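You operate a simulated robot arm through the tools that you are given. There is no shell and no other tool. Be economical: measure what you need, move in short steps, check, and stop when the job is done.

Carry out the task below with a simulated two-armed robot. There is one attempt and no reset: what you move stays moved.

Task
Set press six to the job card and press a disc.
Fine: force and hold dials and two pulls of mix before the green start; wait for the disc.

It is judged by the outcome, as a careful person would: the job done as asked, and still so three seconds after it is handed in. It fails if anything else is knocked over, pushed out of place, dropped, spilled or broken.

Robot
Two 7-joint arms with two-finger parallel grippers on one trunk, on a base that drives. Base frame: it is fixed to the floor where the robot stands at the start and does not move with it; the origin is under the middle of the robot, x ahead of it, y to its left, z up. Lengths are in mm, angles in rad, forces in N, time in s.
The left shoulder is at the start at [30, 119, 1050], the right one opposite. With the tool pointing down near the work surface each hand reaches from about 100 to 640 mm from the robot's upright axis, wherever it stands, measured 20 degrees to its own side. Places, roughly: press five down button [3800, 1000, 1200]; press five force dial [3800, 1000, 1300]; press five gate lever [4300, 1200, 1200]; press five hold dial [3800, 900, 1300]; press five in button [3700, 1000, 1200]; press five lamp switch [3800, 800, 1600]; press five left big button [4400, 1300, 1000]; press five lift button [3600, 900, 1200]; press five mode switch [3700, 900, 1300]; press five out button [3700, 1000, 1200]; press five power switch [3600, 900, 1300]; press five reset button [3700, 1000, 1100]; press five right big button [4000, 1100, 1000]; press five square pad [4200, 1000, 1100]; press five start button [3800, 1100, 1100]; press five stop button [3600, 1000, 1100]. Payload 3.43 kg a hand.
The TCP of each hand is the grasp point between the finger pads, 30 mm short of the fingertips. In the tool frame z runs along the fingers and y along their closing line. Largest opening 94 mm; finger width 28, thickness 10; the body of the gripper, 50 by 96 mm, starts 55 mm behind the TCP.
Orientation is that of the tool frame in the base frame, as a unit quaternion [x, y, z, w]. With the fingers straight down and closing along the base's y, the tool's x points along the base's -x, its y along +y and its z along -z.

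Tools
- The arms move only by the tool step_arm. It takes "left_increments", "right_increments" or both (then of equal length, played together; a hand with none holds still); each is a list of rows, each an object of numbers (a shift or turn left out is 0, a gripper value left out holds the last): "x", "y", "z": the shift along the tool's x, y, z in cm; "rx", "ry", "rz": the turn, a rotation vector about the tool's x, y, z in rad. In form: [{"x": .., "y": .., "z": .., "rx": .., "ry": .., "rz": ..}, ...]. A call has 1 to 20 rows; each row is the pose to reach, as a shift and turn from the pose commanded when the call began, along the tool's axes at that moment. "left_claw" and "right_claw" are, for a hand that has rows, the opening in per cent of the stroke, from 0 (shut) to 100 (fully open), set as the call begins (left out, the last holds). A row lasts 0.2 s, in which the tool goes at most 50 mm and 0.15 rad; a call with a longer step from one row to the next is refused whole, and so is a gripper value outside its range. A pose out of reach is approached as far as the arm can. The call stops where the force on the tool passes 40 N (or 10 N more than at its start, if that is more) or the arm is blocked; 0.2 s more then pass. Each finger travels about 72 mm/s and halts on what it meets, pressing with about 26 N; the grip force reading is that of the motor and also rises with nothing between the fingers. The clock runs only during rows and for 0.2 s after the last one: add rows that repeat a pose to give the fingers time. It gives the time, the measured TCP pose, the force on the tool (base axes), the opening and the grip force at its end, in the units of the frame above (readings bear some noise), with the torque about the TCP (base axes, N m) and any sound that the robot's microphone picked up.
- Cameras (640 x 400 px; columns grow to the right, rows downward): "scene" is now at [53.8, 3.9, 1768.9]; the picture's right is [0.03, -1.00, 0.00], its down [-0.66, -0.02, -0.75] and it looks along [0.75, 0.03, -0.66] (base axes); focal length 280 px, centre (320, 200). "left" rides on the left gripper at [76, -14, -103] in its tool frame; the picture's right is [0.18, 0.98, 0.00], its down [-0.75, 0.14, -0.64] and it looks along [-0.63, 0.12, 0.77] (tool axes); focal length 243 px, centre (320, 200). "right" rides on the right gripper at [76, 14, -103] in its tool frame; the picture's right is [-0.18, 0.98, 0.00], its down [-0.75, -0.14, -0.64] and it looks along [-0.63, -0.12, 0.77] (tool axes); focal length 243 px, centre (320, 200). There is no depth. A picture from a camera that has moved, and an enlarged one, comes with that camera's place and axes in the base frame and with its lens.
- camera(camera): a new picture of that camera. No time passes.
- lift_body(by): slides the trunk up (or, below 0, down) by that many mm; the arms and the scene camera ride with it, the base frame stays. It gives what a move gives, with no picture.
- roll_base(legs): drives the robot by 1 to 6 legs, each [ahead, turn to the left] in mm and rad, along the robot's own axes; the way and the turn of a leg run together, so that a leg with both is an arc; at most 1500 mm and 3.142 rad a leg. The arms and the cameras ride along, it lands a little off, and it stops where it bumps. It gives what a move gives.
- aim_head(pan, tilt): turns the head with the scene camera to pan (to the left, within 2.496 rad either way) and tilt (down, from -0.506 to 1.204), counted from straight ahead of the robot. It gives what a move gives.
- close_up(camera, box): a new picture of the part [left, top, right, bottom] of that camera's present view, enlarged. No time passes.
- hand_in(): hands the job in; it is judged then, once.

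Work in short steps. Places have to be worked out from the pictures, the camera data and where the tool is seen: move nearer, look again, correct. Check each grasp and each placing, and mend what went wrong. You have 120 turns and 100 pictures in all, those below and enlarged ones among them. Open the grippers and draw the arms clear of the work before you hand the job in, unless the task says otherwise; then end with one line.

The tools are called after "Call:" as a command line: name --argument value ..., lists and objects as JSON in quotes. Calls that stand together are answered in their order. step_arm: Moves the arms, as the interface text tells. Its arguments: {"type":"object","properties":{"left_increments":{"type":"array"},"left_claw":{"type":"number"},"right_increments":{"type":"array"},"right_claw":{"type":"number"}},"required":[]} The other tools are called the same way: lift_body (by) slides the trunk up or down; roll_base (legs) drives the base; aim_head (pan, tilt) turns the head that bears the scene camera; camera (camera) takes a picture; close_up (camera, box) takes an enlarged picture of a part of a camera's view; hand_in () hands the job in.

At the start:

```text
time: 0.0
left_tcp_pos: [394.7, 168.5, 1446.7]
left_tcp_rot: [0.001, 1.0, 0.0, 0.0]
left_wrist_force: [0.3, -0.3, 0.1]
left_wrist_torque: [-0.04, -0.01, -0.04]
left_gripper_width: 93.8
left_grip_force: 0.1
right_tcp_pos: [407.4, -137.1, 1446.9]
right_tcp_rot: [0.0, 1.0, 0.0, 0.001]
right_wrist_force: [-0.3, -0.9, -0.2]
right_wrist_torque: [0.01, -0.05, 0.0]
right_gripper_width: 94.0
right_grip_force: 0.1
trunk travel left (down, up): [-316.0, 94.0]
robot x, y, heading: [-0.5, -0.9, 0.004]
head pan, tilt: [0.033, 0.726]
```

scene: 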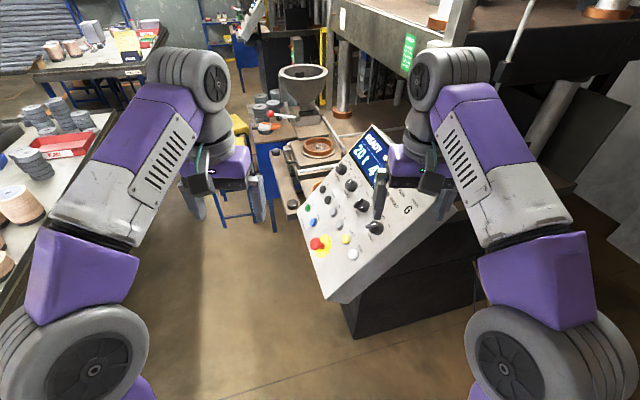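
right: 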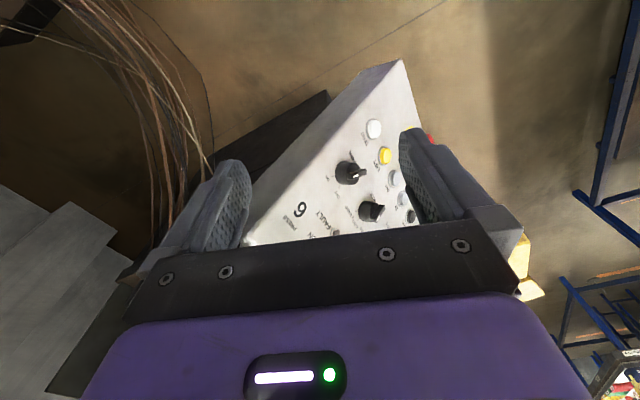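
left: 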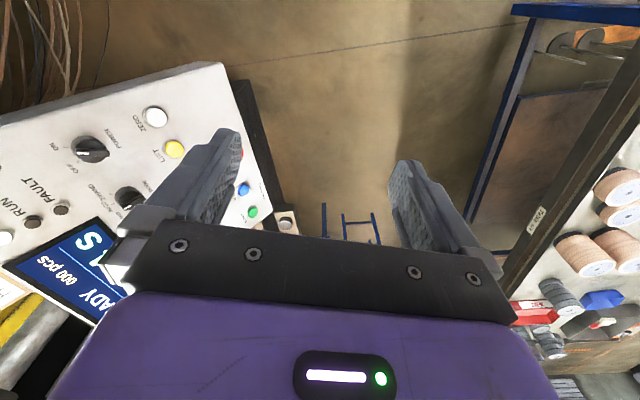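

The press-six panel stands right ahead with a display and dials. I'll enlarge the panel and the area behind it to read the labels and find the job card.

Call:
close_up --camera "scene" --box '[270, 110, 450, 300]'

Call:
close_up --camera "scene" --box '[220, 0, 440, 140]'

Call:
close_up --camera "left" --box '[0, 60, 300, 320]'

```text
2.11 times, centred on (360, 205) of scene
camera zoom: at [53.8, 3.9, 1768.9], right [0.03, -1.0, 0.0], down [-0.66, -0.02, -0.75], along [0.75, 0.03, -0.66], focal length 590 px, centre (236, 190)
```

zoom: 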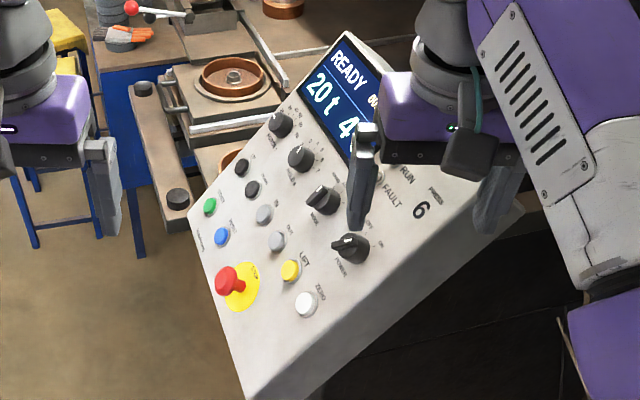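

```text
2.86 times, centred on (330, 70) of scene
camera zoom: at [53.8, 3.9, 1768.9], right [0.03, -1.0, 0.0], down [-0.66, -0.02, -0.75], along [0.75, 0.03, -0.66], focal length 801 px, centre (291, 571)
```

zoom: 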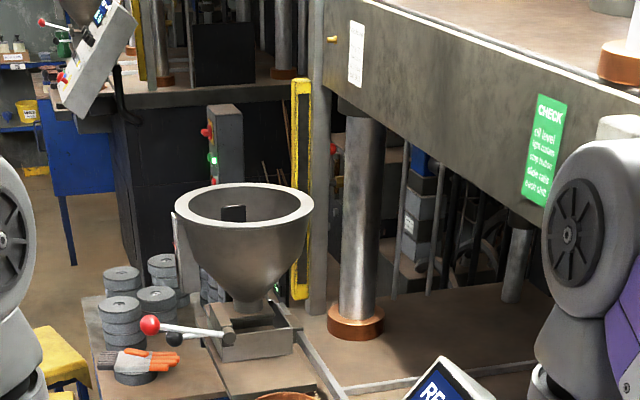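

```text
1.54 times, centred on (150, 190) of left
camera zoom: at [319.4, 155.1, 1548.7], right [-0.18, 0.98, 0.0], down [0.75, 0.14, 0.64], along [0.63, 0.12, -0.77], focal length 373 px, centre (582, 215)
```

zoom: 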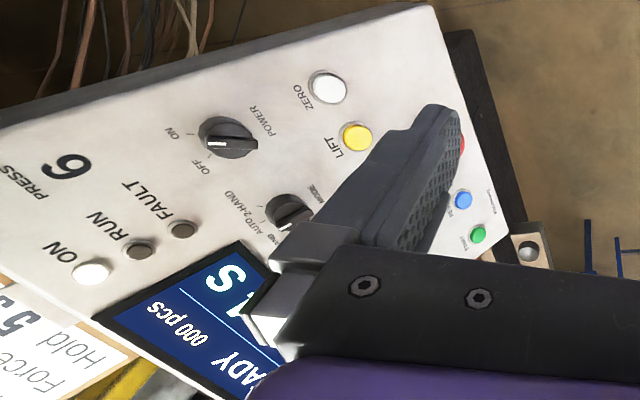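

The job card ("Force.. Hold..") seems to be clipped by the panel's display, hidden by the right arm. I'll draw the right arm back and to the right to unveil it.

Call:
step_arm --right_increments '[{"x": 4}, {"x": 8, "y": -2}, {"x": 12, "y": -5}, {"x": 14, "y": -9}, {"x": 15, "y": -12}]'

Call:
camera --camera "scene"

Call:
close_up --camera "left" --box '[0, 230, 140, 330]'

```text
time: 1.2
left_tcp_pos: [394.5, 169.2, 1445.6]
left_tcp_rot: [-0.001, 1.0, 0.0, 0.0]
left_wrist_force: [0.3, -0.3, 0.6]
left_wrist_torque: [-0.02, -0.02, -0.03]
left_gripper_width: 94.0
left_grip_force: 0.0
right_tcp_pos: [259.7, -256.8, 1444.8]
right_tcp_rot: [-0.001, 1.0, 0.0, 0.0]
right_wrist_force: [-0.3, 0.0, -0.4]
right_wrist_torque: [0.0, -0.03, 0.04]
right_gripper_width: 93.9
right_grip_force: 0.2
trunk travel left (down, up): [-316.0, 94.0]
robot x, y, heading: [-3.2, 2.5, 0.001]
head pan, tilt: [0.033, 0.726]
```

```text
93 pictures are left
camera scene: at [53.5, 3.4, 1768.9], right [0.03, -1.0, 0.0], down [-0.66, -0.02, -0.75], along [0.75, 0.03, -0.66], focal length 280 px, centre (320, 200)
```

scene: 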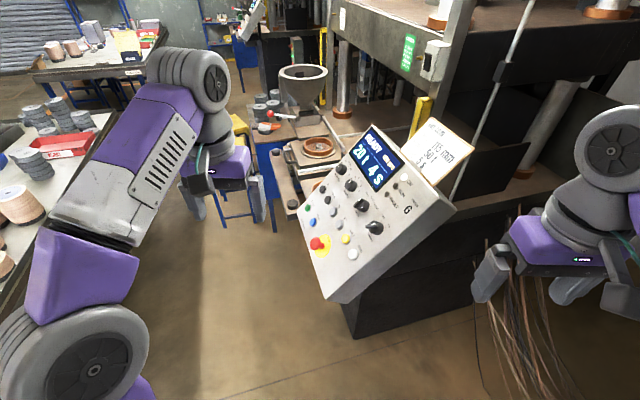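

```text
4.00 times, centred on (70, 280) of left
camera zoom: at [319.1, 154.7, 1548.8], right [-0.18, 0.98, 0.0], down [0.75, 0.14, 0.64], along [0.63, 0.12, -0.77], focal length 970 px, centre (1320, -120)
```

zoom: 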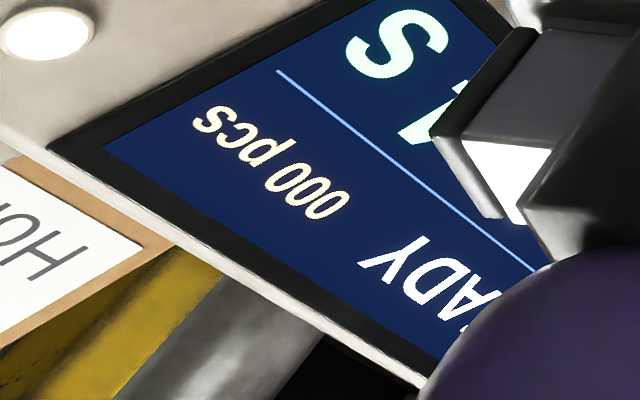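

Now the card is exposed, so I enlarge the card and panel.

Call:
close_up --camera "scene" --box '[390, 110, 480, 180]'

Call:
close_up --camera "scene" --box '[295, 115, 455, 215]'

Call:
close_up --camera "scene" --box '[290, 190, 450, 305]'

Call:
close_up --camera "scene" --box '[240, 50, 360, 220]'

```text
5.71 times, centred on (435, 145) of scene
camera zoom: at [53.5, 3.4, 1768.9], right [0.03, -1.0, 0.0], down [-0.66, -0.02, -0.75], along [0.75, 0.03, -0.66], focal length 1602 px, centre (-337, 514)
```

zoom: 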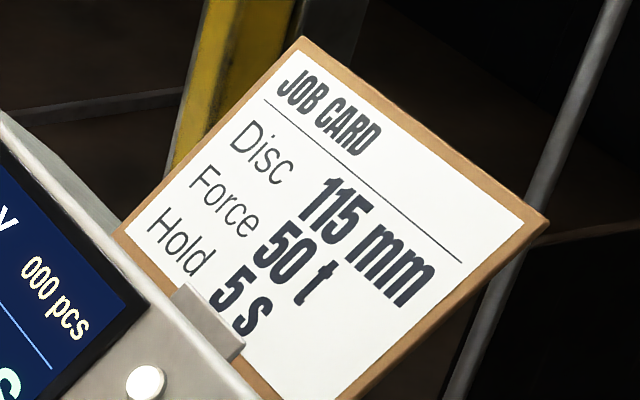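

```text
4.00 times, centred on (375, 165) of scene
camera zoom: at [53.5, 3.4, 1768.9], right [0.03, -1.0, 0.0], down [-0.66, -0.02, -0.75], along [0.75, 0.03, -0.66], focal length 1121 px, centre (100, 340)
```

zoom: 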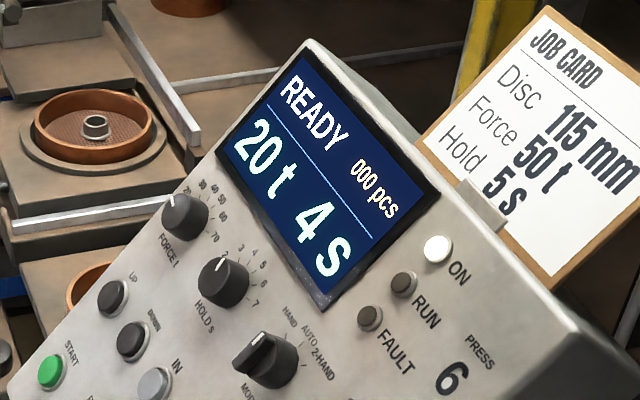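

```text
3.48 times, centred on (370, 248) of scene
camera zoom: at [53.5, 3.4, 1768.9], right [0.03, -1.0, 0.0], down [-0.66, -0.02, -0.75], along [0.75, 0.03, -0.66], focal length 975 px, centre (146, 35)
```

zoom: 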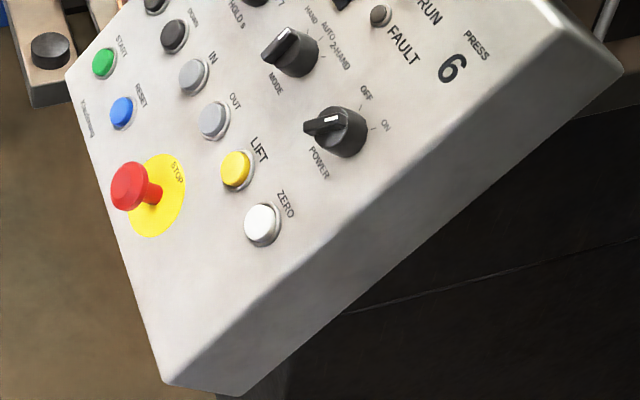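

```text
2.35 times, centred on (300, 135) of scene
camera zoom: at [53.5, 3.4, 1768.9], right [0.03, -1.0, 0.0], down [-0.66, -0.02, -0.75], along [0.75, 0.03, -0.66], focal length 660 px, centre (367, 353)
```

zoom: 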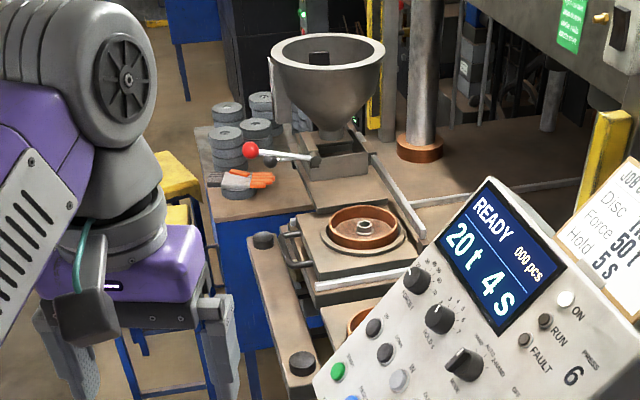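

The card says Force 50 t, Hold 5 s, and the display is at 20 t / 4 s. Triangulation puts the panel centre near (640,-40,1230), its face looking toward +y, so I drive round to stand in front of it.

Call:
roll_base --legs '[[0, 0.88], [640, 0], [0, -2.05]]'

Call:
camera --camera "scene"

```text
time: 12.1
left_tcp_pos: [694.8, 160.9, 1446.9]
left_tcp_rot: [0.589, 0.808, 0.001, 0.0]
left_wrist_force: [-0.5, 0.1, 0.3]
left_wrist_torque: [-0.01, 0.02, 0.02]
left_gripper_width: 93.9
left_grip_force: 0.0
right_tcp_pos: [247.9, 159.5, 1446.0]
right_tcp_rot: [0.589, 0.808, -0.001, 0.0]
right_wrist_force: [0.1, -0.5, 0.6]
right_wrist_torque: [-0.01, 0.0, -0.01]
right_gripper_width: 94.1
right_grip_force: 0.0
trunk travel left (down, up): [-316.0, 94.0]
robot x, y, heading: [413.6, 483.6, -1.265]
head pan, tilt: [0.033, 0.726]
```

```text
87 pictures are left
camera scene: at [431.8, 436.7, 1768.9], right [-0.94, -0.34, 0.0], down [-0.22, 0.63, -0.75], along [0.25, -0.7, -0.66], focal length 280 px, centre (320, 200)
```

scene: 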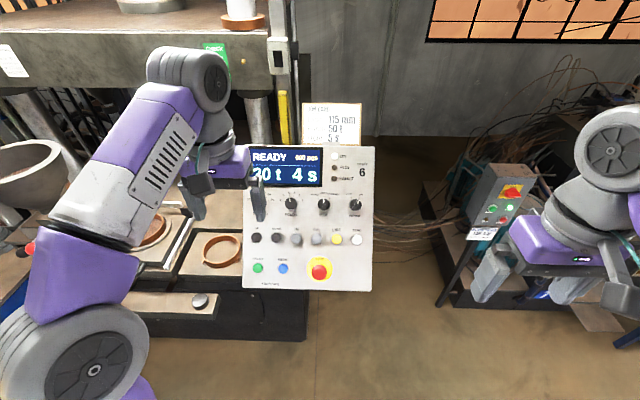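

I'm now facing the panel frontally. I enlarge the panel and the press side.

Call:
close_up --camera "scene" --box '[235, 140, 385, 295]'

Call:
close_up --camera "scene" --box '[0, 20, 60, 100]'

Call:
close_up --camera "left" --box '[0, 0, 640, 400]'

```text
2.58 times, centred on (310, 218) of scene
camera zoom: at [431.8, 436.7, 1768.9], right [-0.94, -0.34, 0.0], down [-0.22, 0.63, -0.75], along [0.25, -0.7, -0.66], focal length 724 px, centre (346, 155)
```

zoom: 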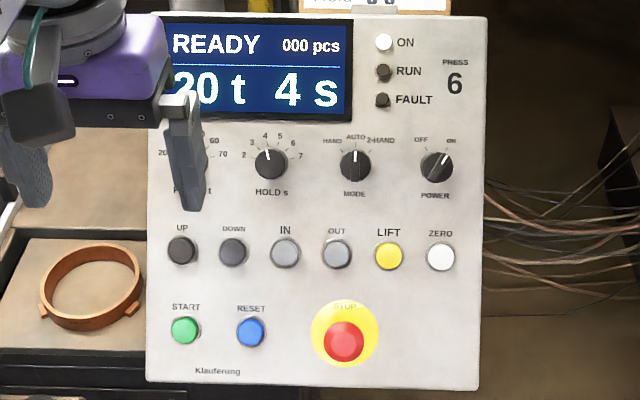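

```text
5.00 times, centred on (30, 60) of scene
camera zoom: at [431.8, 436.7, 1768.9], right [-0.94, -0.34, 0.0], down [-0.22, 0.63, -0.75], along [0.25, -0.7, -0.66], focal length 1402 px, centre (1770, 900)
```

zoom: 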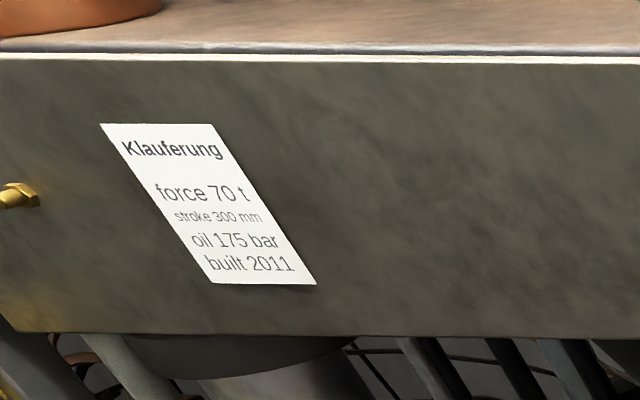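

```text
1.00 times, centred on (320, 200) of left (not enlarged: the box is as wide or as high as the picture)
camera zoom: at [657.9, 230.2, 1548.7], right [0.88, 0.48, 0.0], down [0.36, -0.67, 0.64], along [0.31, -0.56, -0.77], focal length 243 px, centre (320, 200)
```

zoom: 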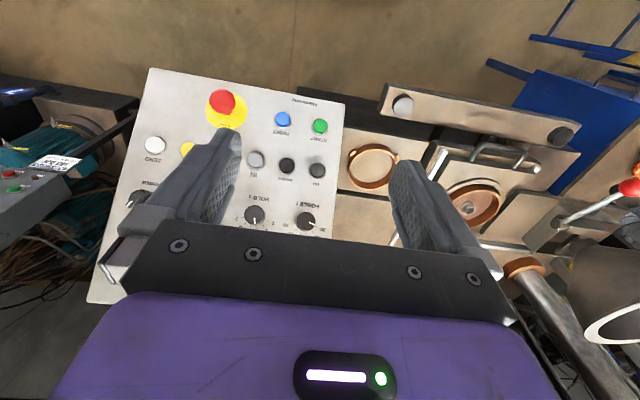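

AUTO mode and power ON are already set; only the dials need changing (50 t is +90°, 5 s is +30°, with the display as feedback). From two views, the hold dial is at about (694,-61,1264) and the force dial about (773,-37,1263), panel normal ≈ (-.22,.74,.63). I bring the left hand to a standoff over the force dial, pointing square to the panel.

Call:
step_arm --left_increments '[{"x": -1, "ry": -0.11}, {"x": -3, "z": 1, "ry": -0.22}, {"x": -5, "y": 0.3, "z": 3, "ry": -0.34}, {"x": -7, "y": 0.6, "z": 5, "ry": -0.46}, {"x": -9, "y": 0.9, "z": 7, "ry": -0.58}, {"x": -11, "y": 1.2, "z": 9.5, "ry": -0.7}, {"x": -13, "y": 1.4, "z": 11.5, "ry": -0.8}, {"x": -14.3, "y": 1.6, "z": 12.7, "ry": -0.89}, {"x": -14.3, "y": 1.6, "z": 12.7, "ry": -0.89}]' --left_claw 70

Call:
camera --camera "scene"

Call:
camera --camera "left"

```text
time: 14.1
left_tcp_pos: [748.2, 30.2, 1318.0]
left_tcp_rot: [0.533, 0.728, -0.254, 0.348]
left_wrist_force: [0.2, -0.1, -0.5]
left_wrist_torque: [0.03, 0.0, 0.06]
left_gripper_width: 65.8
left_grip_force: 0.1
right_tcp_pos: [246.9, 159.7, 1445.1]
right_tcp_rot: [0.589, 0.808, 0.0, 0.001]
right_wrist_force: [-0.3, 0.1, -0.5]
right_wrist_torque: [0.01, -0.01, -0.02]
right_gripper_width: 94.1
right_grip_force: 0.1
trunk travel left (down, up): [-316.0, 94.0]
robot x, y, heading: [412.6, 485.6, -1.262]
head pan, tilt: [0.033, 0.726]
```

```text
83 pictures are left
camera scene: at [431.7, 436.9, 1768.9], right [-0.94, -0.34, 0.0], down [-0.22, 0.63, -0.75], along [0.25, -0.7, -0.66], focal length 280 px, centre (320, 200)
```

scene: 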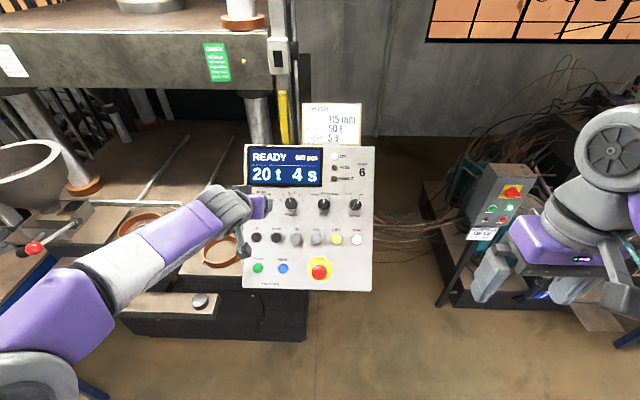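

```text
82 pictures are left
camera left: at [696.5, 147.5, 1323.8], right [0.9, 0.41, -0.14], down [0.13, 0.07, 0.99], along [0.42, -0.91, 0.01], focal length 243 px, centre (320, 200)
```

left: 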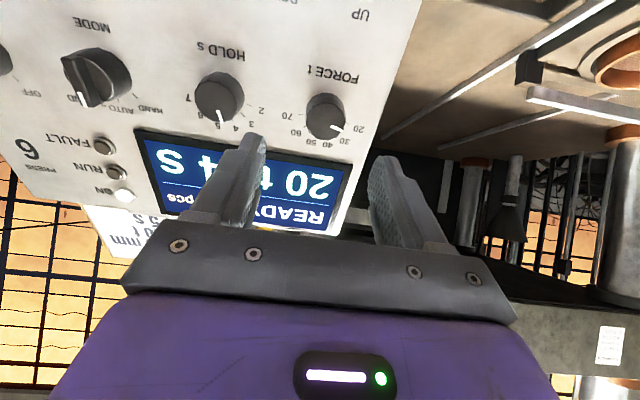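

The force knob lies about 6 mm to tool +y and ~95 mm ahead; tilt looks right. I shift and approach 55 mm, then look.

Call:
step_arm --left_increments '[{"y": 0.65, "z": 1.5}, {"y": 0.65, "z": 3.5}, {"y": 0.65, "z": 5.5}, {"y": 0.65, "z": 5.5}]'

Call:
camera --camera "left"

Call:
close_up --camera "scene" --box '[200, 160, 340, 280]'

```text
time: 15.1
left_tcp_pos: [772.6, -9.2, 1284.5]
left_tcp_rot: [0.532, 0.729, -0.254, 0.348]
left_wrist_force: [-0.2, 0.0, 0.0]
left_wrist_torque: [0.01, 0.01, -0.05]
left_gripper_width: 66.0
left_grip_force: 0.1
right_tcp_pos: [248.7, 160.7, 1445.7]
right_tcp_rot: [0.589, 0.808, 0.0, 0.001]
right_wrist_force: [-0.2, -0.6, -0.5]
right_wrist_torque: [-0.01, 0.03, -0.02]
right_gripper_width: 93.9
right_grip_force: 0.0
trunk travel left (down, up): [-316.0, 94.0]
robot x, y, heading: [414.4, 488.4, -1.259]
head pan, tilt: [0.033, 0.726]
```

```text
81 pictures are left
camera left: at [719.1, 108.2, 1290.0], right [0.9, 0.41, -0.14], down [0.13, 0.07, 0.99], along [0.42, -0.91, 0.01], focal length 243 px, centre (320, 200)
```

left: 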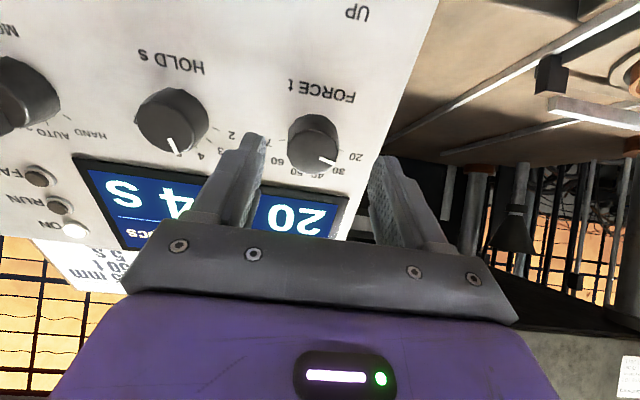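

```text
3.33 times, centred on (270, 220) of scene
camera zoom: at [431.7, 437.4, 1768.9], right [-0.94, -0.34, 0.0], down [-0.22, 0.62, -0.75], along [0.25, -0.7, -0.66], focal length 934 px, centre (487, 133)
```

zoom: 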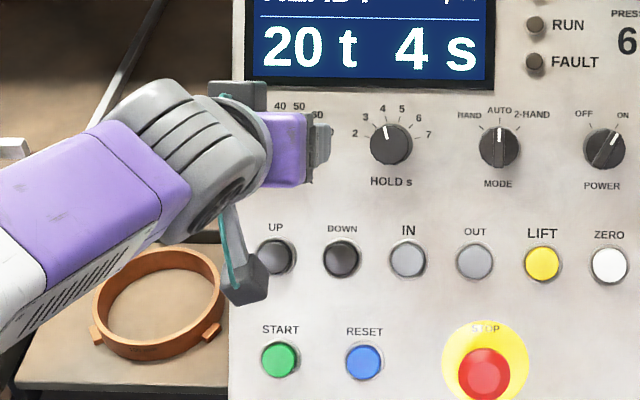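

The knob is now ~4 mm toward tool −y and ~40 mm ahead. I'll correct, advance 24 mm, and close the fingers on it gently.

Call:
step_arm --left_increments '[{"x": 0.3, "y": -0.4, "z": 1}, {"x": 0.3, "y": -0.4, "z": 2.4}, {"x": 0.3, "y": -0.4, "z": 2.4}]'

Call:
camera --camera "left"

```text
time: 15.9
left_tcp_pos: [769.6, -22.5, 1268.6]
left_tcp_rot: [0.532, 0.729, -0.254, 0.348]
left_wrist_force: [-3.4, 13.1, 8.6]
left_wrist_torque: [0.36, -0.3, 0.44]
left_gripper_width: 66.0
left_grip_force: 0.0
right_tcp_pos: [246.6, 163.0, 1445.1]
right_tcp_rot: [0.589, 0.808, -0.001, 0.001]
right_wrist_force: [-0.5, -0.6, -0.4]
right_wrist_torque: [0.01, -0.05, 0.03]
right_gripper_width: 94.0
right_grip_force: 0.1
trunk travel left (down, up): [-316.0, 94.0]
robot x, y, heading: [411.9, 487.5, -1.257]
head pan, tilt: [0.033, 0.726]
```

```text
79 pictures are left
camera left: at [718.5, 93.8, 1273.6], right [0.9, 0.41, -0.14], down [0.13, 0.07, 0.99], along [0.42, -0.91, 0.01], focal length 243 px, centre (320, 200)
```

left: 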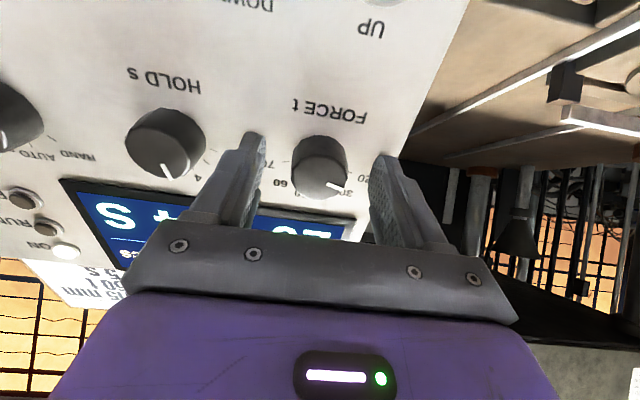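

A fingertip touched the panel (16 N, ~5 mm short), so I back off 8 mm from the commanded depth and close on the knob, which is centred between the pads.

Call:
step_arm --left_increments '[{"z": -0.7}, {"z": -0.7}]'

Call:
step_arm --left_increments '[{}, {}, {}, {}]' --left_claw 20

Call:
camera --camera "left"

```text
time: 16.5
left_tcp_pos: [770.9, -21.5, 1271.9]
left_tcp_rot: [0.532, 0.729, -0.254, 0.348]
left_wrist_force: [-0.2, 0.6, -0.6]
left_wrist_torque: [-0.01, -0.01, -0.01]
left_gripper_width: 65.8
left_grip_force: 0.0
right_tcp_pos: [248.5, 161.4, 1445.6]
right_tcp_rot: [0.589, 0.808, -0.001, 0.001]
right_wrist_force: [1.0, -0.2, -0.2]
right_wrist_torque: [-0.01, -0.03, -0.01]
right_gripper_width: 94.2
right_grip_force: 0.1
trunk travel left (down, up): [-316.0, 94.0]
robot x, y, heading: [412.2, 486.7, -1.265]
head pan, tilt: [0.033, 0.726]
```

```text
time: 17.5
left_tcp_pos: [770.0, -21.2, 1270.8]
left_tcp_rot: [0.533, 0.728, -0.255, 0.347]
left_wrist_force: [-2.4, -1.6, -3.3]
left_wrist_torque: [-0.36, -0.03, -0.21]
left_gripper_width: 33.0
left_grip_force: 44.8
right_tcp_pos: [247.3, 159.8, 1445.3]
right_tcp_rot: [0.59, 0.808, 0.0, 0.001]
right_wrist_force: [-0.2, -0.4, -0.6]
right_wrist_torque: [0.02, -0.02, 0.01]
right_gripper_width: 94.0
right_grip_force: 0.1
trunk travel left (down, up): [-316.0, 94.0]
robot x, y, heading: [411.7, 488.6, -1.261]
head pan, tilt: [0.033, 0.726]
```

```text
78 pictures are left
camera left: at [717.7, 95.8, 1276.3], right [0.9, 0.41, -0.14], down [0.13, 0.07, 0.99], along [0.41, -0.91, 0.01], focal length 243 px, centre (320, 200)
```

left: 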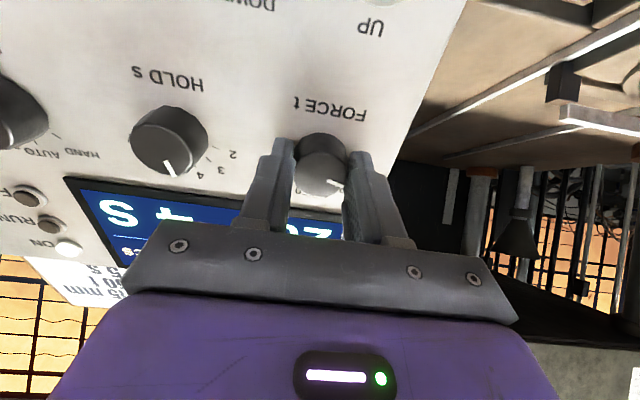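

Gripped at 33 mm. I turn clockwise (+rz) ~0.55 rad first and read the display.

Call:
step_arm --left_increments '[{"rz": 0.12}, {"rz": 0.24}, {"rz": 0.36}, {"rz": 0.48}, {"rz": 0.55}]'

Call:
close_up --camera "scene" --box '[200, 140, 340, 240]'

```text
time: 18.7
left_tcp_pos: [769.2, -22.5, 1271.1]
left_tcp_rot: [0.711, 0.557, -0.15, 0.404]
left_wrist_force: [-6.6, -3.3, -5.1]
left_wrist_torque: [-0.85, 0.39, -0.75]
left_gripper_width: 33.0
left_grip_force: 45.1
right_tcp_pos: [246.1, 158.9, 1445.3]
right_tcp_rot: [0.589, 0.808, 0.001, 0.001]
right_wrist_force: [0.4, 0.7, 0.3]
right_wrist_torque: [-0.01, 0.01, 0.0]
right_gripper_width: 93.8
right_grip_force: 0.0
trunk travel left (down, up): [-316.0, 94.0]
robot x, y, heading: [411.5, 485.4, -1.261]
head pan, tilt: [0.033, 0.726]
```

```text
4.00 times, centred on (270, 190) of scene
camera zoom: at [430.6, 435.6, 1768.8], right [-0.94, -0.34, 0.0], down [-0.22, 0.63, -0.75], along [0.25, -0.7, -0.66], focal length 1121 px, centre (520, 240)
```

zoom: 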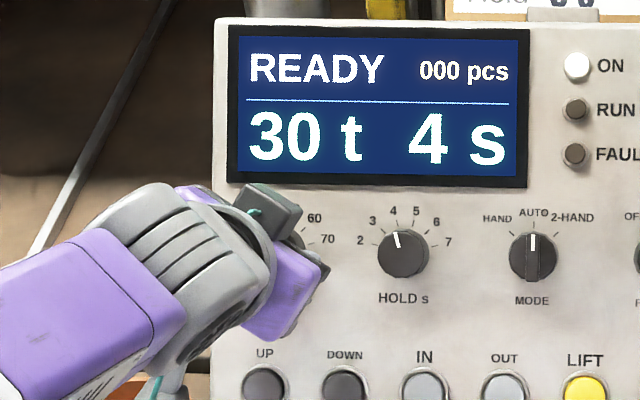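

30 t now, one detent as expected. Continuing +0.52 rad.

Call:
step_arm --left_increments '[{"rz": 0.13}, {"rz": 0.26}, {"rz": 0.39}, {"rz": 0.52}]'

Call:
close_up --camera "scene" --box '[200, 140, 340, 240]'

```text
time: 19.7
left_tcp_pos: [769.5, -20.4, 1271.8]
left_tcp_rot: [0.83, 0.354, -0.041, 0.428]
left_wrist_force: [-7.7, -2.8, -3.0]
left_wrist_torque: [-0.48, 0.7, -0.99]
left_gripper_width: 33.0
left_grip_force: 45.3
right_tcp_pos: [246.0, 159.2, 1444.7]
right_tcp_rot: [0.589, 0.808, 0.001, 0.001]
right_wrist_force: [-0.9, -0.1, 0.3]
right_wrist_torque: [-0.01, -0.02, -0.03]
right_gripper_width: 94.2
right_grip_force: 0.1
trunk travel left (down, up): [-316.0, 94.0]
robot x, y, heading: [413.2, 485.2, -1.263]
head pan, tilt: [0.033, 0.726]
```

```text
4.00 times, centred on (270, 190) of scene
camera zoom: at [430.1, 435.9, 1768.9], right [-0.94, -0.34, 0.0], down [-0.22, 0.63, -0.75], along [0.25, -0.7, -0.66], focal length 1121 px, centre (520, 240)
```

zoom: 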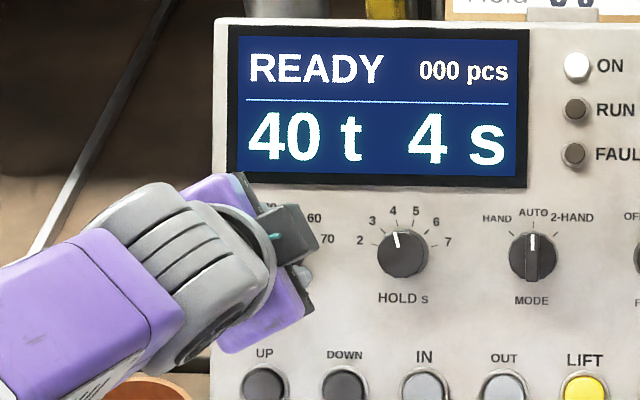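

40 t; one more detent.

Call:
step_arm --left_increments '[{"rz": 0.13}, {"rz": 0.26}, {"rz": 0.39}, {"rz": 0.52}]'

Call:
close_up --camera "scene" --box '[200, 140, 340, 240]'

```text
time: 20.7
left_tcp_pos: [768.9, -22.4, 1271.6]
left_tcp_rot: [0.893, 0.13, 0.072, 0.424]
left_wrist_force: [-8.0, -2.0, -4.5]
left_wrist_torque: [-0.07, 0.93, -1.11]
left_gripper_width: 33.0
left_grip_force: 44.6
right_tcp_pos: [246.8, 158.5, 1444.6]
right_tcp_rot: [0.589, 0.808, 0.001, 0.001]
right_wrist_force: [0.3, 0.3, 0.4]
right_wrist_torque: [0.03, 0.04, -0.01]
right_gripper_width: 94.0
right_grip_force: 0.0
trunk travel left (down, up): [-316.0, 94.0]
robot x, y, heading: [412.7, 483.1, -1.259]
head pan, tilt: [0.033, 0.726]
```

```text
4.00 times, centred on (270, 190) of scene
camera zoom: at [430.1, 435.7, 1768.9], right [-0.94, -0.34, 0.0], down [-0.22, 0.63, -0.75], along [0.25, -0.7, -0.66], focal length 1121 px, centre (520, 240)
```

zoom: 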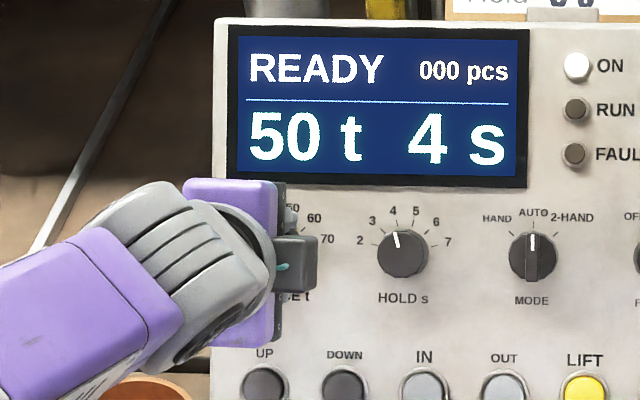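

Force is 50 t. I open, retreat straight back, and unwind the wrist.

Call:
step_arm --left_increments '[{}, {}, {}, {"z": -3}, {"z": -7}, {"z": -7}]' --left_claw 65

Call:
step_arm --left_increments '[{"rz": -0.14}, {"rz": -0.28}, {"rz": -0.42}, {"rz": -0.56}, {"rz": -0.7}, {"rz": -0.84}, {"rz": -0.98}, {"rz": -1.12}, {"rz": -1.26}, {"rz": -1.4}, {"rz": -1.54}, {"rz": -1.59}, {"rz": -1.59}]'

Call:
camera --camera "left"

Call:
close_up --camera "scene" --box '[200, 140, 340, 240]'

```text
time: 22.1
left_tcp_pos: [754.7, 31.7, 1314.7]
left_tcp_rot: [0.894, 0.131, 0.071, 0.424]
left_wrist_force: [-0.3, -0.3, -0.1]
left_wrist_torque: [0.03, -0.01, -0.03]
left_gripper_width: 61.1
left_grip_force: 0.1
right_tcp_pos: [247.9, 158.4, 1444.7]
right_tcp_rot: [0.589, 0.808, 0.0, 0.0]
right_wrist_force: [1.1, 0.0, 0.5]
right_wrist_torque: [0.04, 0.02, -0.03]
right_gripper_width: 94.1
right_grip_force: 0.2
trunk travel left (down, up): [-316.0, 94.0]
robot x, y, heading: [412.1, 485.2, -1.265]
head pan, tilt: [0.033, 0.726]
```

```text
time: 24.9
left_tcp_pos: [754.7, 31.1, 1316.5]
left_tcp_rot: [0.532, 0.729, -0.255, 0.348]
left_wrist_force: [-0.5, -0.3, 0.4]
left_wrist_torque: [-0.03, 0.02, 0.0]
left_gripper_width: 61.0
left_grip_force: 0.0
right_tcp_pos: [247.6, 159.7, 1445.3]
right_tcp_rot: [0.59, 0.808, -0.001, 0.0]
right_wrist_force: [0.1, -0.6, 0.4]
right_wrist_torque: [-0.04, -0.04, -0.02]
right_gripper_width: 93.9
right_grip_force: 0.1
trunk travel left (down, up): [-316.0, 94.0]
robot x, y, heading: [415.3, 485.8, -1.26]
head pan, tilt: [0.033, 0.726]
```

```text
74 pictures are left
camera left: at [703.3, 149.0, 1320.6], right [0.9, 0.41, -0.14], down [0.13, 0.07, 0.99], along [0.42, -0.91, 0.01], focal length 243 px, centre (320, 200)
```

left: 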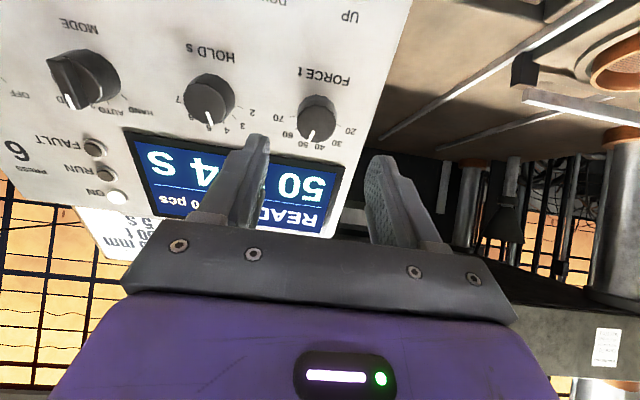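

```text
4.00 times, centred on (270, 190) of scene
camera zoom: at [431.8, 436.8, 1768.9], right [-0.94, -0.34, 0.0], down [-0.22, 0.63, -0.75], along [0.25, -0.7, -0.66], focal length 1121 px, centre (520, 240)
```

zoom: 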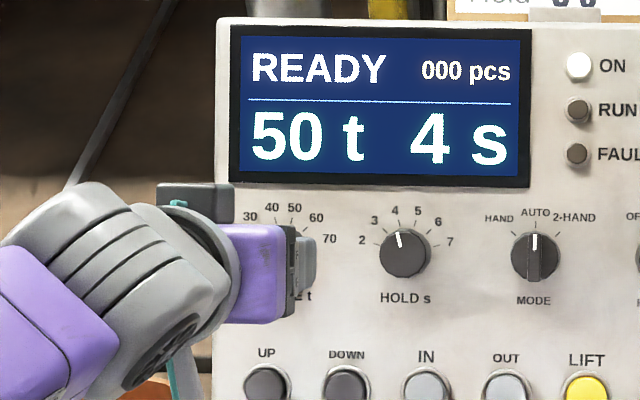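

Force confirmed 50. Now shift ~84 mm toward tool −y to stand over the hold dial and approach 45 mm.

Call:
step_arm --left_increments '[{"y": -4}, {"y": -8.4}, {"y": -8.4, "z": 2.5}, {"y": -8.4, "z": 4.5}, {"y": -8.4, "z": 4.5}]'

Call:
camera --camera "left"

```text
time: 26.1
left_tcp_pos: [685.0, -29.1, 1286.6]
left_tcp_rot: [0.532, 0.729, -0.254, 0.348]
left_wrist_force: [0.4, 0.7, 0.4]
left_wrist_torque: [0.01, 0.01, 0.01]
left_gripper_width: 61.3
left_grip_force: 0.0
right_tcp_pos: [248.4, 159.7, 1444.8]
right_tcp_rot: [0.59, 0.808, -0.001, 0.0]
right_wrist_force: [0.2, 0.2, -0.4]
right_wrist_torque: [-0.04, -0.04, 0.01]
right_gripper_width: 94.1
right_grip_force: 0.0
trunk travel left (down, up): [-316.0, 94.0]
robot x, y, heading: [409.3, 486.9, -1.259]
head pan, tilt: [0.033, 0.726]
```

```text
72 pictures are left
camera left: at [633.6, 88.8, 1292.0], right [0.9, 0.41, -0.14], down [0.13, 0.07, 0.99], along [0.42, -0.91, 0.01], focal length 243 px, centre (320, 200)
```

left: 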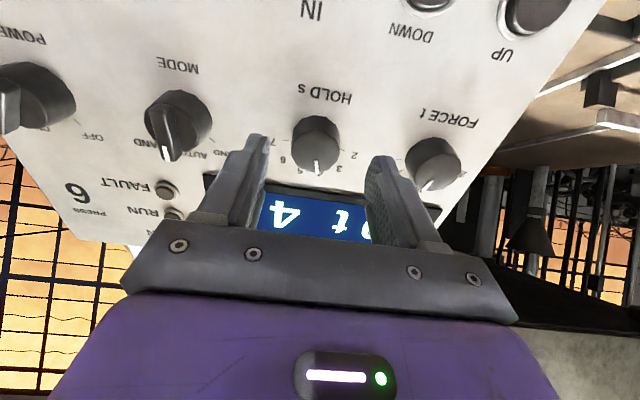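

The hold knob is nearly centred. Advance 23 mm and close.

Call:
step_arm --left_increments '[{"y": -0.2, "z": 1.2}, {"y": -0.2, "z": 2.3}, {"y": -0.2, "z": 2.3}]'

Call:
step_arm --left_increments '[{}, {}, {}, {}]' --left_claw 20

Call:
step_arm --left_increments '[{"rz": 0.14}, {"rz": 0.28}, {"rz": 0.42}, {"rz": 0.54}]'

Call:
close_up --camera "scene" --box '[200, 140, 340, 240]'

```text
time: 26.9
left_tcp_pos: [689.1, -47.3, 1271.5]
left_tcp_rot: [0.532, 0.729, -0.255, 0.348]
left_wrist_force: [1.1, 0.2, 0.4]
left_wrist_torque: [0.02, -0.04, 0.02]
left_gripper_width: 61.1
left_grip_force: 0.0
right_tcp_pos: [248.1, 161.0, 1445.7]
right_tcp_rot: [0.589, 0.808, 0.0, 0.0]
right_wrist_force: [0.6, 0.0, -0.5]
right_wrist_torque: [0.04, 0.01, -0.01]
right_gripper_width: 94.0
right_grip_force: 0.0
trunk travel left (down, up): [-316.0, 94.0]
robot x, y, heading: [412.2, 488.2, -1.26]
head pan, tilt: [0.033, 0.726]
```

```text
time: 27.9
left_tcp_pos: [688.3, -47.5, 1270.9]
left_tcp_rot: [0.532, 0.729, -0.254, 0.347]
left_wrist_force: [-0.2, -1.6, -1.0]
left_wrist_torque: [-0.15, 0.04, -0.09]
left_gripper_width: 32.9
left_grip_force: 45.1
right_tcp_pos: [247.8, 158.3, 1444.6]
right_tcp_rot: [0.589, 0.808, 0.0, 0.0]
right_wrist_force: [-0.3, 0.5, -0.3]
right_wrist_torque: [0.0, -0.02, -0.01]
right_gripper_width: 93.9
right_grip_force: 0.0
trunk travel left (down, up): [-316.0, 94.0]
robot x, y, heading: [413.7, 489.5, -1.263]
head pan, tilt: [0.033, 0.726]
```

```text
time: 28.9
left_tcp_pos: [688.7, -45.3, 1272.1]
left_tcp_rot: [0.708, 0.559, -0.152, 0.403]
left_wrist_force: [-0.8, -5.0, -5.2]
left_wrist_torque: [-0.61, 0.19, -0.36]
left_gripper_width: 32.9
left_grip_force: 44.6
right_tcp_pos: [247.8, 157.5, 1445.6]
right_tcp_rot: [0.589, 0.808, 0.001, 0.0]
right_wrist_force: [-0.2, 0.1, 0.6]
right_wrist_torque: [0.0, 0.03, 0.02]
right_gripper_width: 94.2
right_grip_force: 0.0
trunk travel left (down, up): [-316.0, 94.0]
robot x, y, heading: [415.3, 484.8, -1.262]
head pan, tilt: [0.033, 0.726]
```

```text
4.00 times, centred on (270, 190) of scene
camera zoom: at [432.0, 435.2, 1768.8], right [-0.94, -0.34, 0.0], down [-0.22, 0.63, -0.75], along [0.25, -0.7, -0.66], focal length 1121 px, centre (520, 240)
```

zoom: 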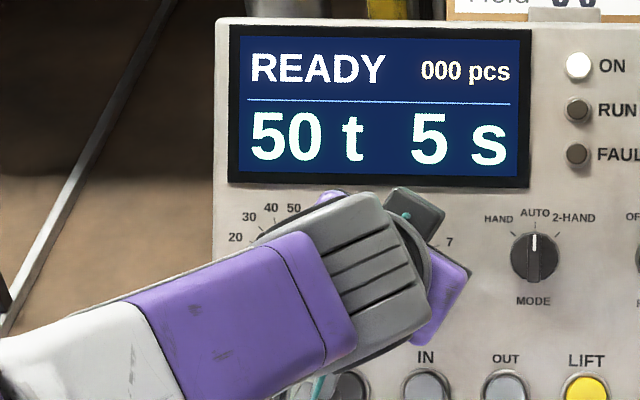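

Display reads 50 t 5 s. Release, retreat, and unwind the wrist; then look toward the press and gate lever.

Call:
step_arm --left_increments '[{}, {}, {}, {"z": -3}, {"z": -7}, {"z": -11}, {"z": -14}, {"z": -14}]' --left_claw 65

Call:
step_arm --left_increments '[{"rz": -0.14}, {"rz": -0.28}, {"rz": -0.42}, {"rz": -0.54}, {"x": -2, "z": -4, "rz": -0.54}, {"x": -4, "z": -8, "rz": -0.54}, {"x": -7, "z": -11, "rz": -0.54}]'

Call:
aim_head --pan 0.9 --tilt 0.6

Call:
camera --camera "scene"

```text
time: 30.7
left_tcp_pos: [657.9, 57.6, 1361.5]
left_tcp_rot: [0.708, 0.561, -0.151, 0.402]
left_wrist_force: [0.8, -0.4, -0.1]
left_wrist_torque: [-0.01, -0.01, 0.03]
left_gripper_width: 61.0
left_grip_force: 0.1
right_tcp_pos: [246.7, 160.6, 1444.4]
right_tcp_rot: [0.589, 0.808, 0.0, 0.0]
right_wrist_force: [0.5, -0.5, -0.3]
right_wrist_torque: [0.05, 0.03, 0.0]
right_gripper_width: 94.1
right_grip_force: 0.0
trunk travel left (down, up): [-316.0, 94.0]
robot x, y, heading: [413.9, 489.2, -1.262]
head pan, tilt: [0.033, 0.726]
```

```text
time: 32.3
left_tcp_pos: [608.1, 94.7, 1477.4]
left_tcp_rot: [0.532, 0.729, -0.254, 0.347]
left_wrist_force: [0.1, -0.4, -0.3]
left_wrist_torque: [0.0, 0.02, 0.02]
left_gripper_width: 61.2
left_grip_force: 0.1
right_tcp_pos: [247.3, 160.1, 1444.8]
right_tcp_rot: [0.589, 0.808, 0.0, 0.001]
right_wrist_force: [0.3, -0.6, -0.9]
right_wrist_torque: [0.0, -0.02, -0.04]
right_gripper_width: 94.0
right_grip_force: 0.1
trunk travel left (down, up): [-316.0, 94.0]
robot x, y, heading: [410.9, 486.7, -1.259]
head pan, tilt: [0.033, 0.726]
```

```text
time: 33.5
left_tcp_pos: [608.9, 94.1, 1478.8]
left_tcp_rot: [0.531, 0.73, -0.253, 0.348]
left_wrist_force: [-0.7, -0.3, -0.5]
left_wrist_torque: [0.0, 0.02, 0.01]
left_gripper_width: 61.0
left_grip_force: 0.0
right_tcp_pos: [248.0, 160.8, 1445.1]
right_tcp_rot: [0.589, 0.808, 0.0, 0.0]
right_wrist_force: [0.0, 0.8, -0.4]
right_wrist_torque: [0.05, -0.02, -0.01]
right_gripper_width: 93.9
right_grip_force: 0.1
trunk travel left (down, up): [-316.0, 94.0]
robot x, y, heading: [413.1, 485.7, -1.259]
head pan, tilt: [0.901, 0.6]
```

```text
70 pictures are left
camera scene: at [486.3, 484.5, 1779.7], right [-0.35, -0.94, 0.0], down [-0.53, 0.2, -0.82], along [0.77, -0.29, -0.57], focal length 280 px, centre (320, 200)
```

scene: 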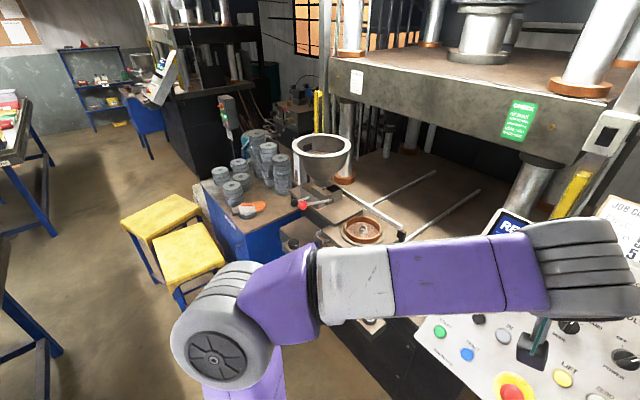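

Dials done. Zoom on hopper, lever, mould and the green card.

Call:
close_up --camera "scene" --box '[220, 120, 420, 260]'

Call:
close_up --camera "scene" --box '[490, 90, 550, 145]'

```text
2.86 times, centred on (320, 190) of scene
camera zoom: at [486.3, 484.5, 1779.7], right [-0.35, -0.94, 0.0], down [-0.53, 0.2, -0.82], along [0.77, -0.29, -0.57], focal length 801 px, centre (320, 229)
```

zoom: 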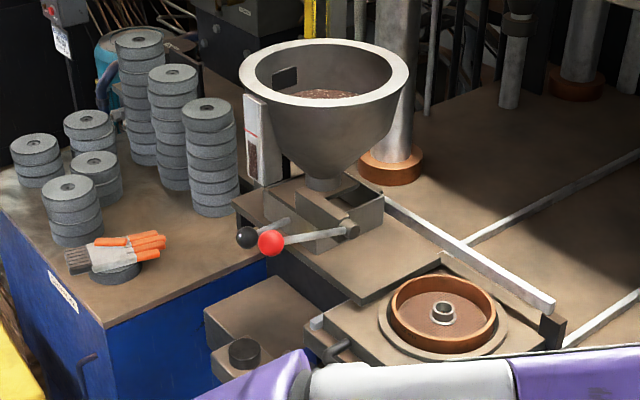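

```text
7.27 times, centred on (520, 118) of scene
camera zoom: at [486.3, 484.5, 1779.7], right [-0.35, -0.94, 0.0], down [-0.53, 0.2, -0.82], along [0.77, -0.29, -0.57], focal length 2039 px, centre (-1134, 800)
```

zoom: 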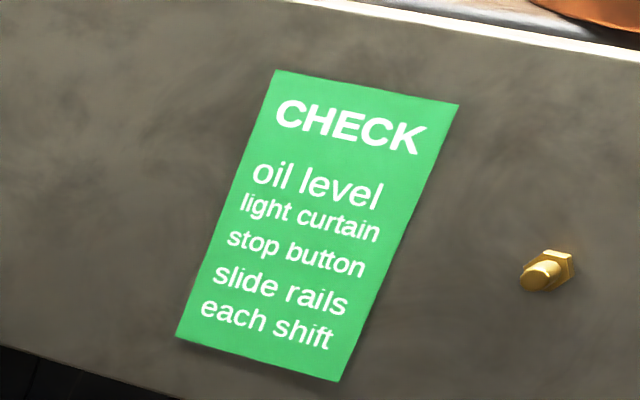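

Settings correct. The red-ball gate lever is triangulated at ball ≈(1228,267,1233), pivot ≈(1251,153,1206). I tuck the left hand back a bit and drive parallel to the press to stand before it.

Call:
step_arm --left_increments '[{"x": 2, "z": -2.6}, {"x": 4.2, "z": -5.2}, {"x": 6.3, "z": -7.8}]'

Call:
roll_base --legs '[[0, 1.571], [620, 0], [0, -1.571]]'

Call:
aim_head --pan 0.15 --tilt 0.75

Call:
camera --camera "scene"

```text
time: 34.2
left_tcp_pos: [577.4, 191.5, 1476.8]
left_tcp_rot: [0.531, 0.729, -0.254, 0.348]
left_wrist_force: [-0.9, 0.4, -0.2]
left_wrist_torque: [0.02, 0.02, 0.02]
left_gripper_width: 61.1
left_grip_force: 0.1
right_tcp_pos: [248.4, 161.5, 1445.7]
right_tcp_rot: [0.589, 0.808, -0.001, 0.001]
right_wrist_force: [0.7, 0.6, -0.2]
right_wrist_torque: [-0.04, 0.01, 0.01]
right_gripper_width: 94.2
right_grip_force: 0.1
trunk travel left (down, up): [-316.0, 94.0]
robot x, y, heading: [408.4, 488.6, -1.261]
head pan, tilt: [0.901, 0.6]
```

```text
time: 45.4
left_tcp_pos: [1169.4, 400.9, 1476.7]
left_tcp_rot: [0.521, 0.737, -0.249, 0.352]
left_wrist_force: [0.3, -0.2, 1.2]
left_wrist_torque: [-0.03, -0.05, 0.03]
left_gripper_width: 61.0
left_grip_force: 0.0
right_tcp_pos: [841.7, 361.9, 1445.6]
right_tcp_rot: [0.577, 0.817, 0.0, 0.001]
right_wrist_force: [-1.0, -0.5, -0.1]
right_wrist_torque: [-0.01, 0.03, 0.0]
right_gripper_width: 93.7
right_grip_force: 0.0
trunk travel left (down, up): [-316.0, 94.0]
robot x, y, heading: [997.2, 690.6, -1.229]
head pan, tilt: [0.901, 0.6]
```

```text
time: 46.5
left_tcp_pos: [1170.7, 400.9, 1477.1]
left_tcp_rot: [0.521, 0.737, -0.248, 0.351]
left_wrist_force: [-0.5, -0.2, 0.2]
left_wrist_torque: [-0.01, 0.04, -0.01]
left_gripper_width: 61.2
left_grip_force: 0.0
right_tcp_pos: [842.3, 361.4, 1444.2]
right_tcp_rot: [0.577, 0.817, 0.0, 0.001]
right_wrist_force: [-0.4, -0.6, 0.1]
right_wrist_torque: [-0.01, -0.02, 0.01]
right_gripper_width: 93.8
right_grip_force: 0.0
trunk travel left (down, up): [-316.0, 94.0]
robot x, y, heading: [994.3, 698.4, -1.233]
head pan, tilt: [0.15, 0.75]
```

```text
67 pictures are left
camera scene: at [1026.0, 649.0, 1766.9], right [-0.88, -0.47, 0.0], down [-0.32, 0.6, -0.73], along [0.34, -0.65, -0.68], focal length 280 px, centre (320, 200)
```

scene: 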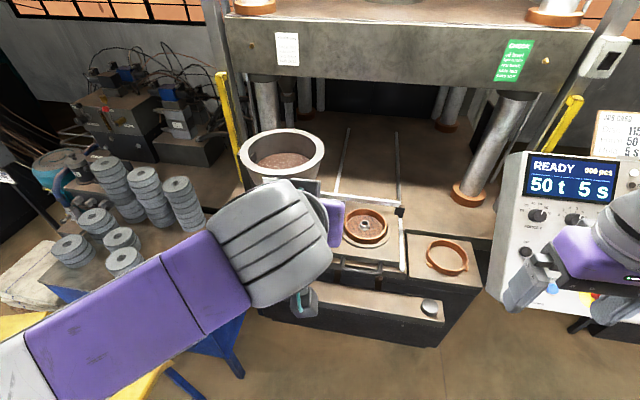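

The left hand hides the lever from the head; I look with the left wrist camera.

Call:
camera --camera "left"

Call:
close_up --camera "scene" --box '[300, 180, 480, 340]'

```text
66 pictures are left
camera left: at [1115.2, 517.4, 1481.5], right [0.89, 0.44, -0.14], down [0.12, 0.07, 0.99], along [0.44, -0.9, 0.01], focal length 243 px, centre (320, 200)
```

left: 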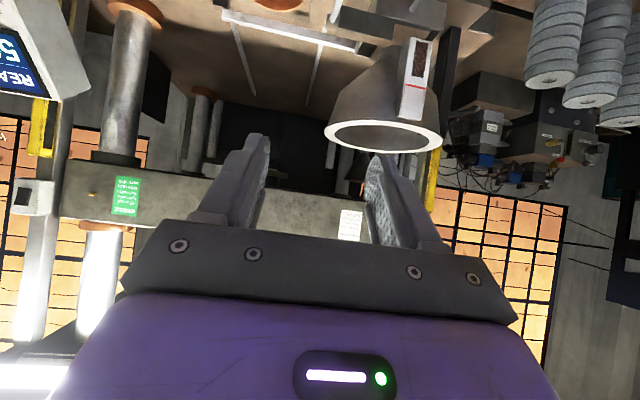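

```text
2.50 times, centred on (390, 260) of scene
camera zoom: at [1026.0, 649.0, 1766.9], right [-0.88, -0.47, 0.0], down [-0.32, 0.6, -0.73], along [0.34, -0.65, -0.68], focal length 701 px, centre (145, 50)
```

zoom: 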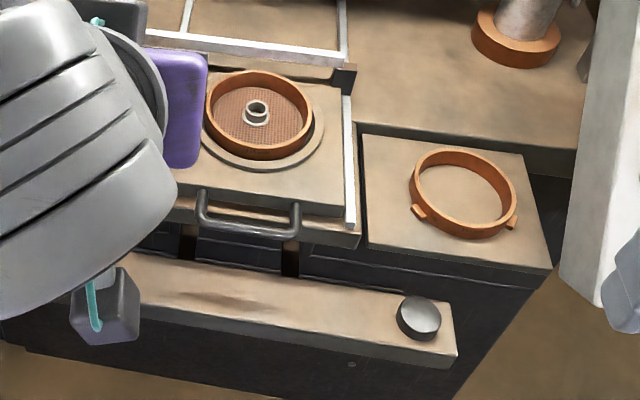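

I pitch the hand back to pointing down so its camera sees the lever below/ahead.

Call:
step_arm --left_increments '[{"ry": 0.13}, {"ry": 0.26}, {"ry": 0.39}, {"ry": 0.52}, {"ry": 0.65}, {"ry": 0.78}, {"ry": 0.89}]'

Call:
camera --camera "left"

```text
time: 48.1
left_tcp_pos: [1170.1, 401.3, 1474.2]
left_tcp_rot: [0.578, 0.815, -0.02, 0.033]
left_wrist_force: [-0.4, -0.1, 0.2]
left_wrist_torque: [-0.01, -0.01, 0.01]
left_gripper_width: 61.0
left_grip_force: 0.1
left hand out of reach, approached as far as the arm can: row 7
right_tcp_pos: [843.1, 363.3, 1445.4]
right_tcp_rot: [0.577, 0.817, -0.001, 0.001]
right_wrist_force: [0.9, 0.4, -0.3]
right_wrist_torque: [-0.04, -0.01, 0.02]
right_gripper_width: 94.1
right_grip_force: 0.0
trunk travel left (down, up): [-316.0, 94.0]
robot x, y, heading: [997.3, 691.7, -1.231]
head pan, tilt: [0.15, 0.75]
```

```text
64 pictures are left
camera left: at [1128.1, 474.9, 1570.4], right [0.87, 0.5, -0.01], down [0.36, -0.62, 0.7], along [0.34, -0.61, -0.72], focal length 243 px, centre (320, 200)
```

left: 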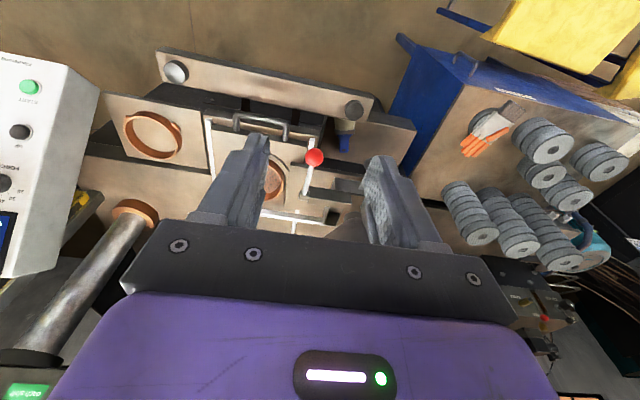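

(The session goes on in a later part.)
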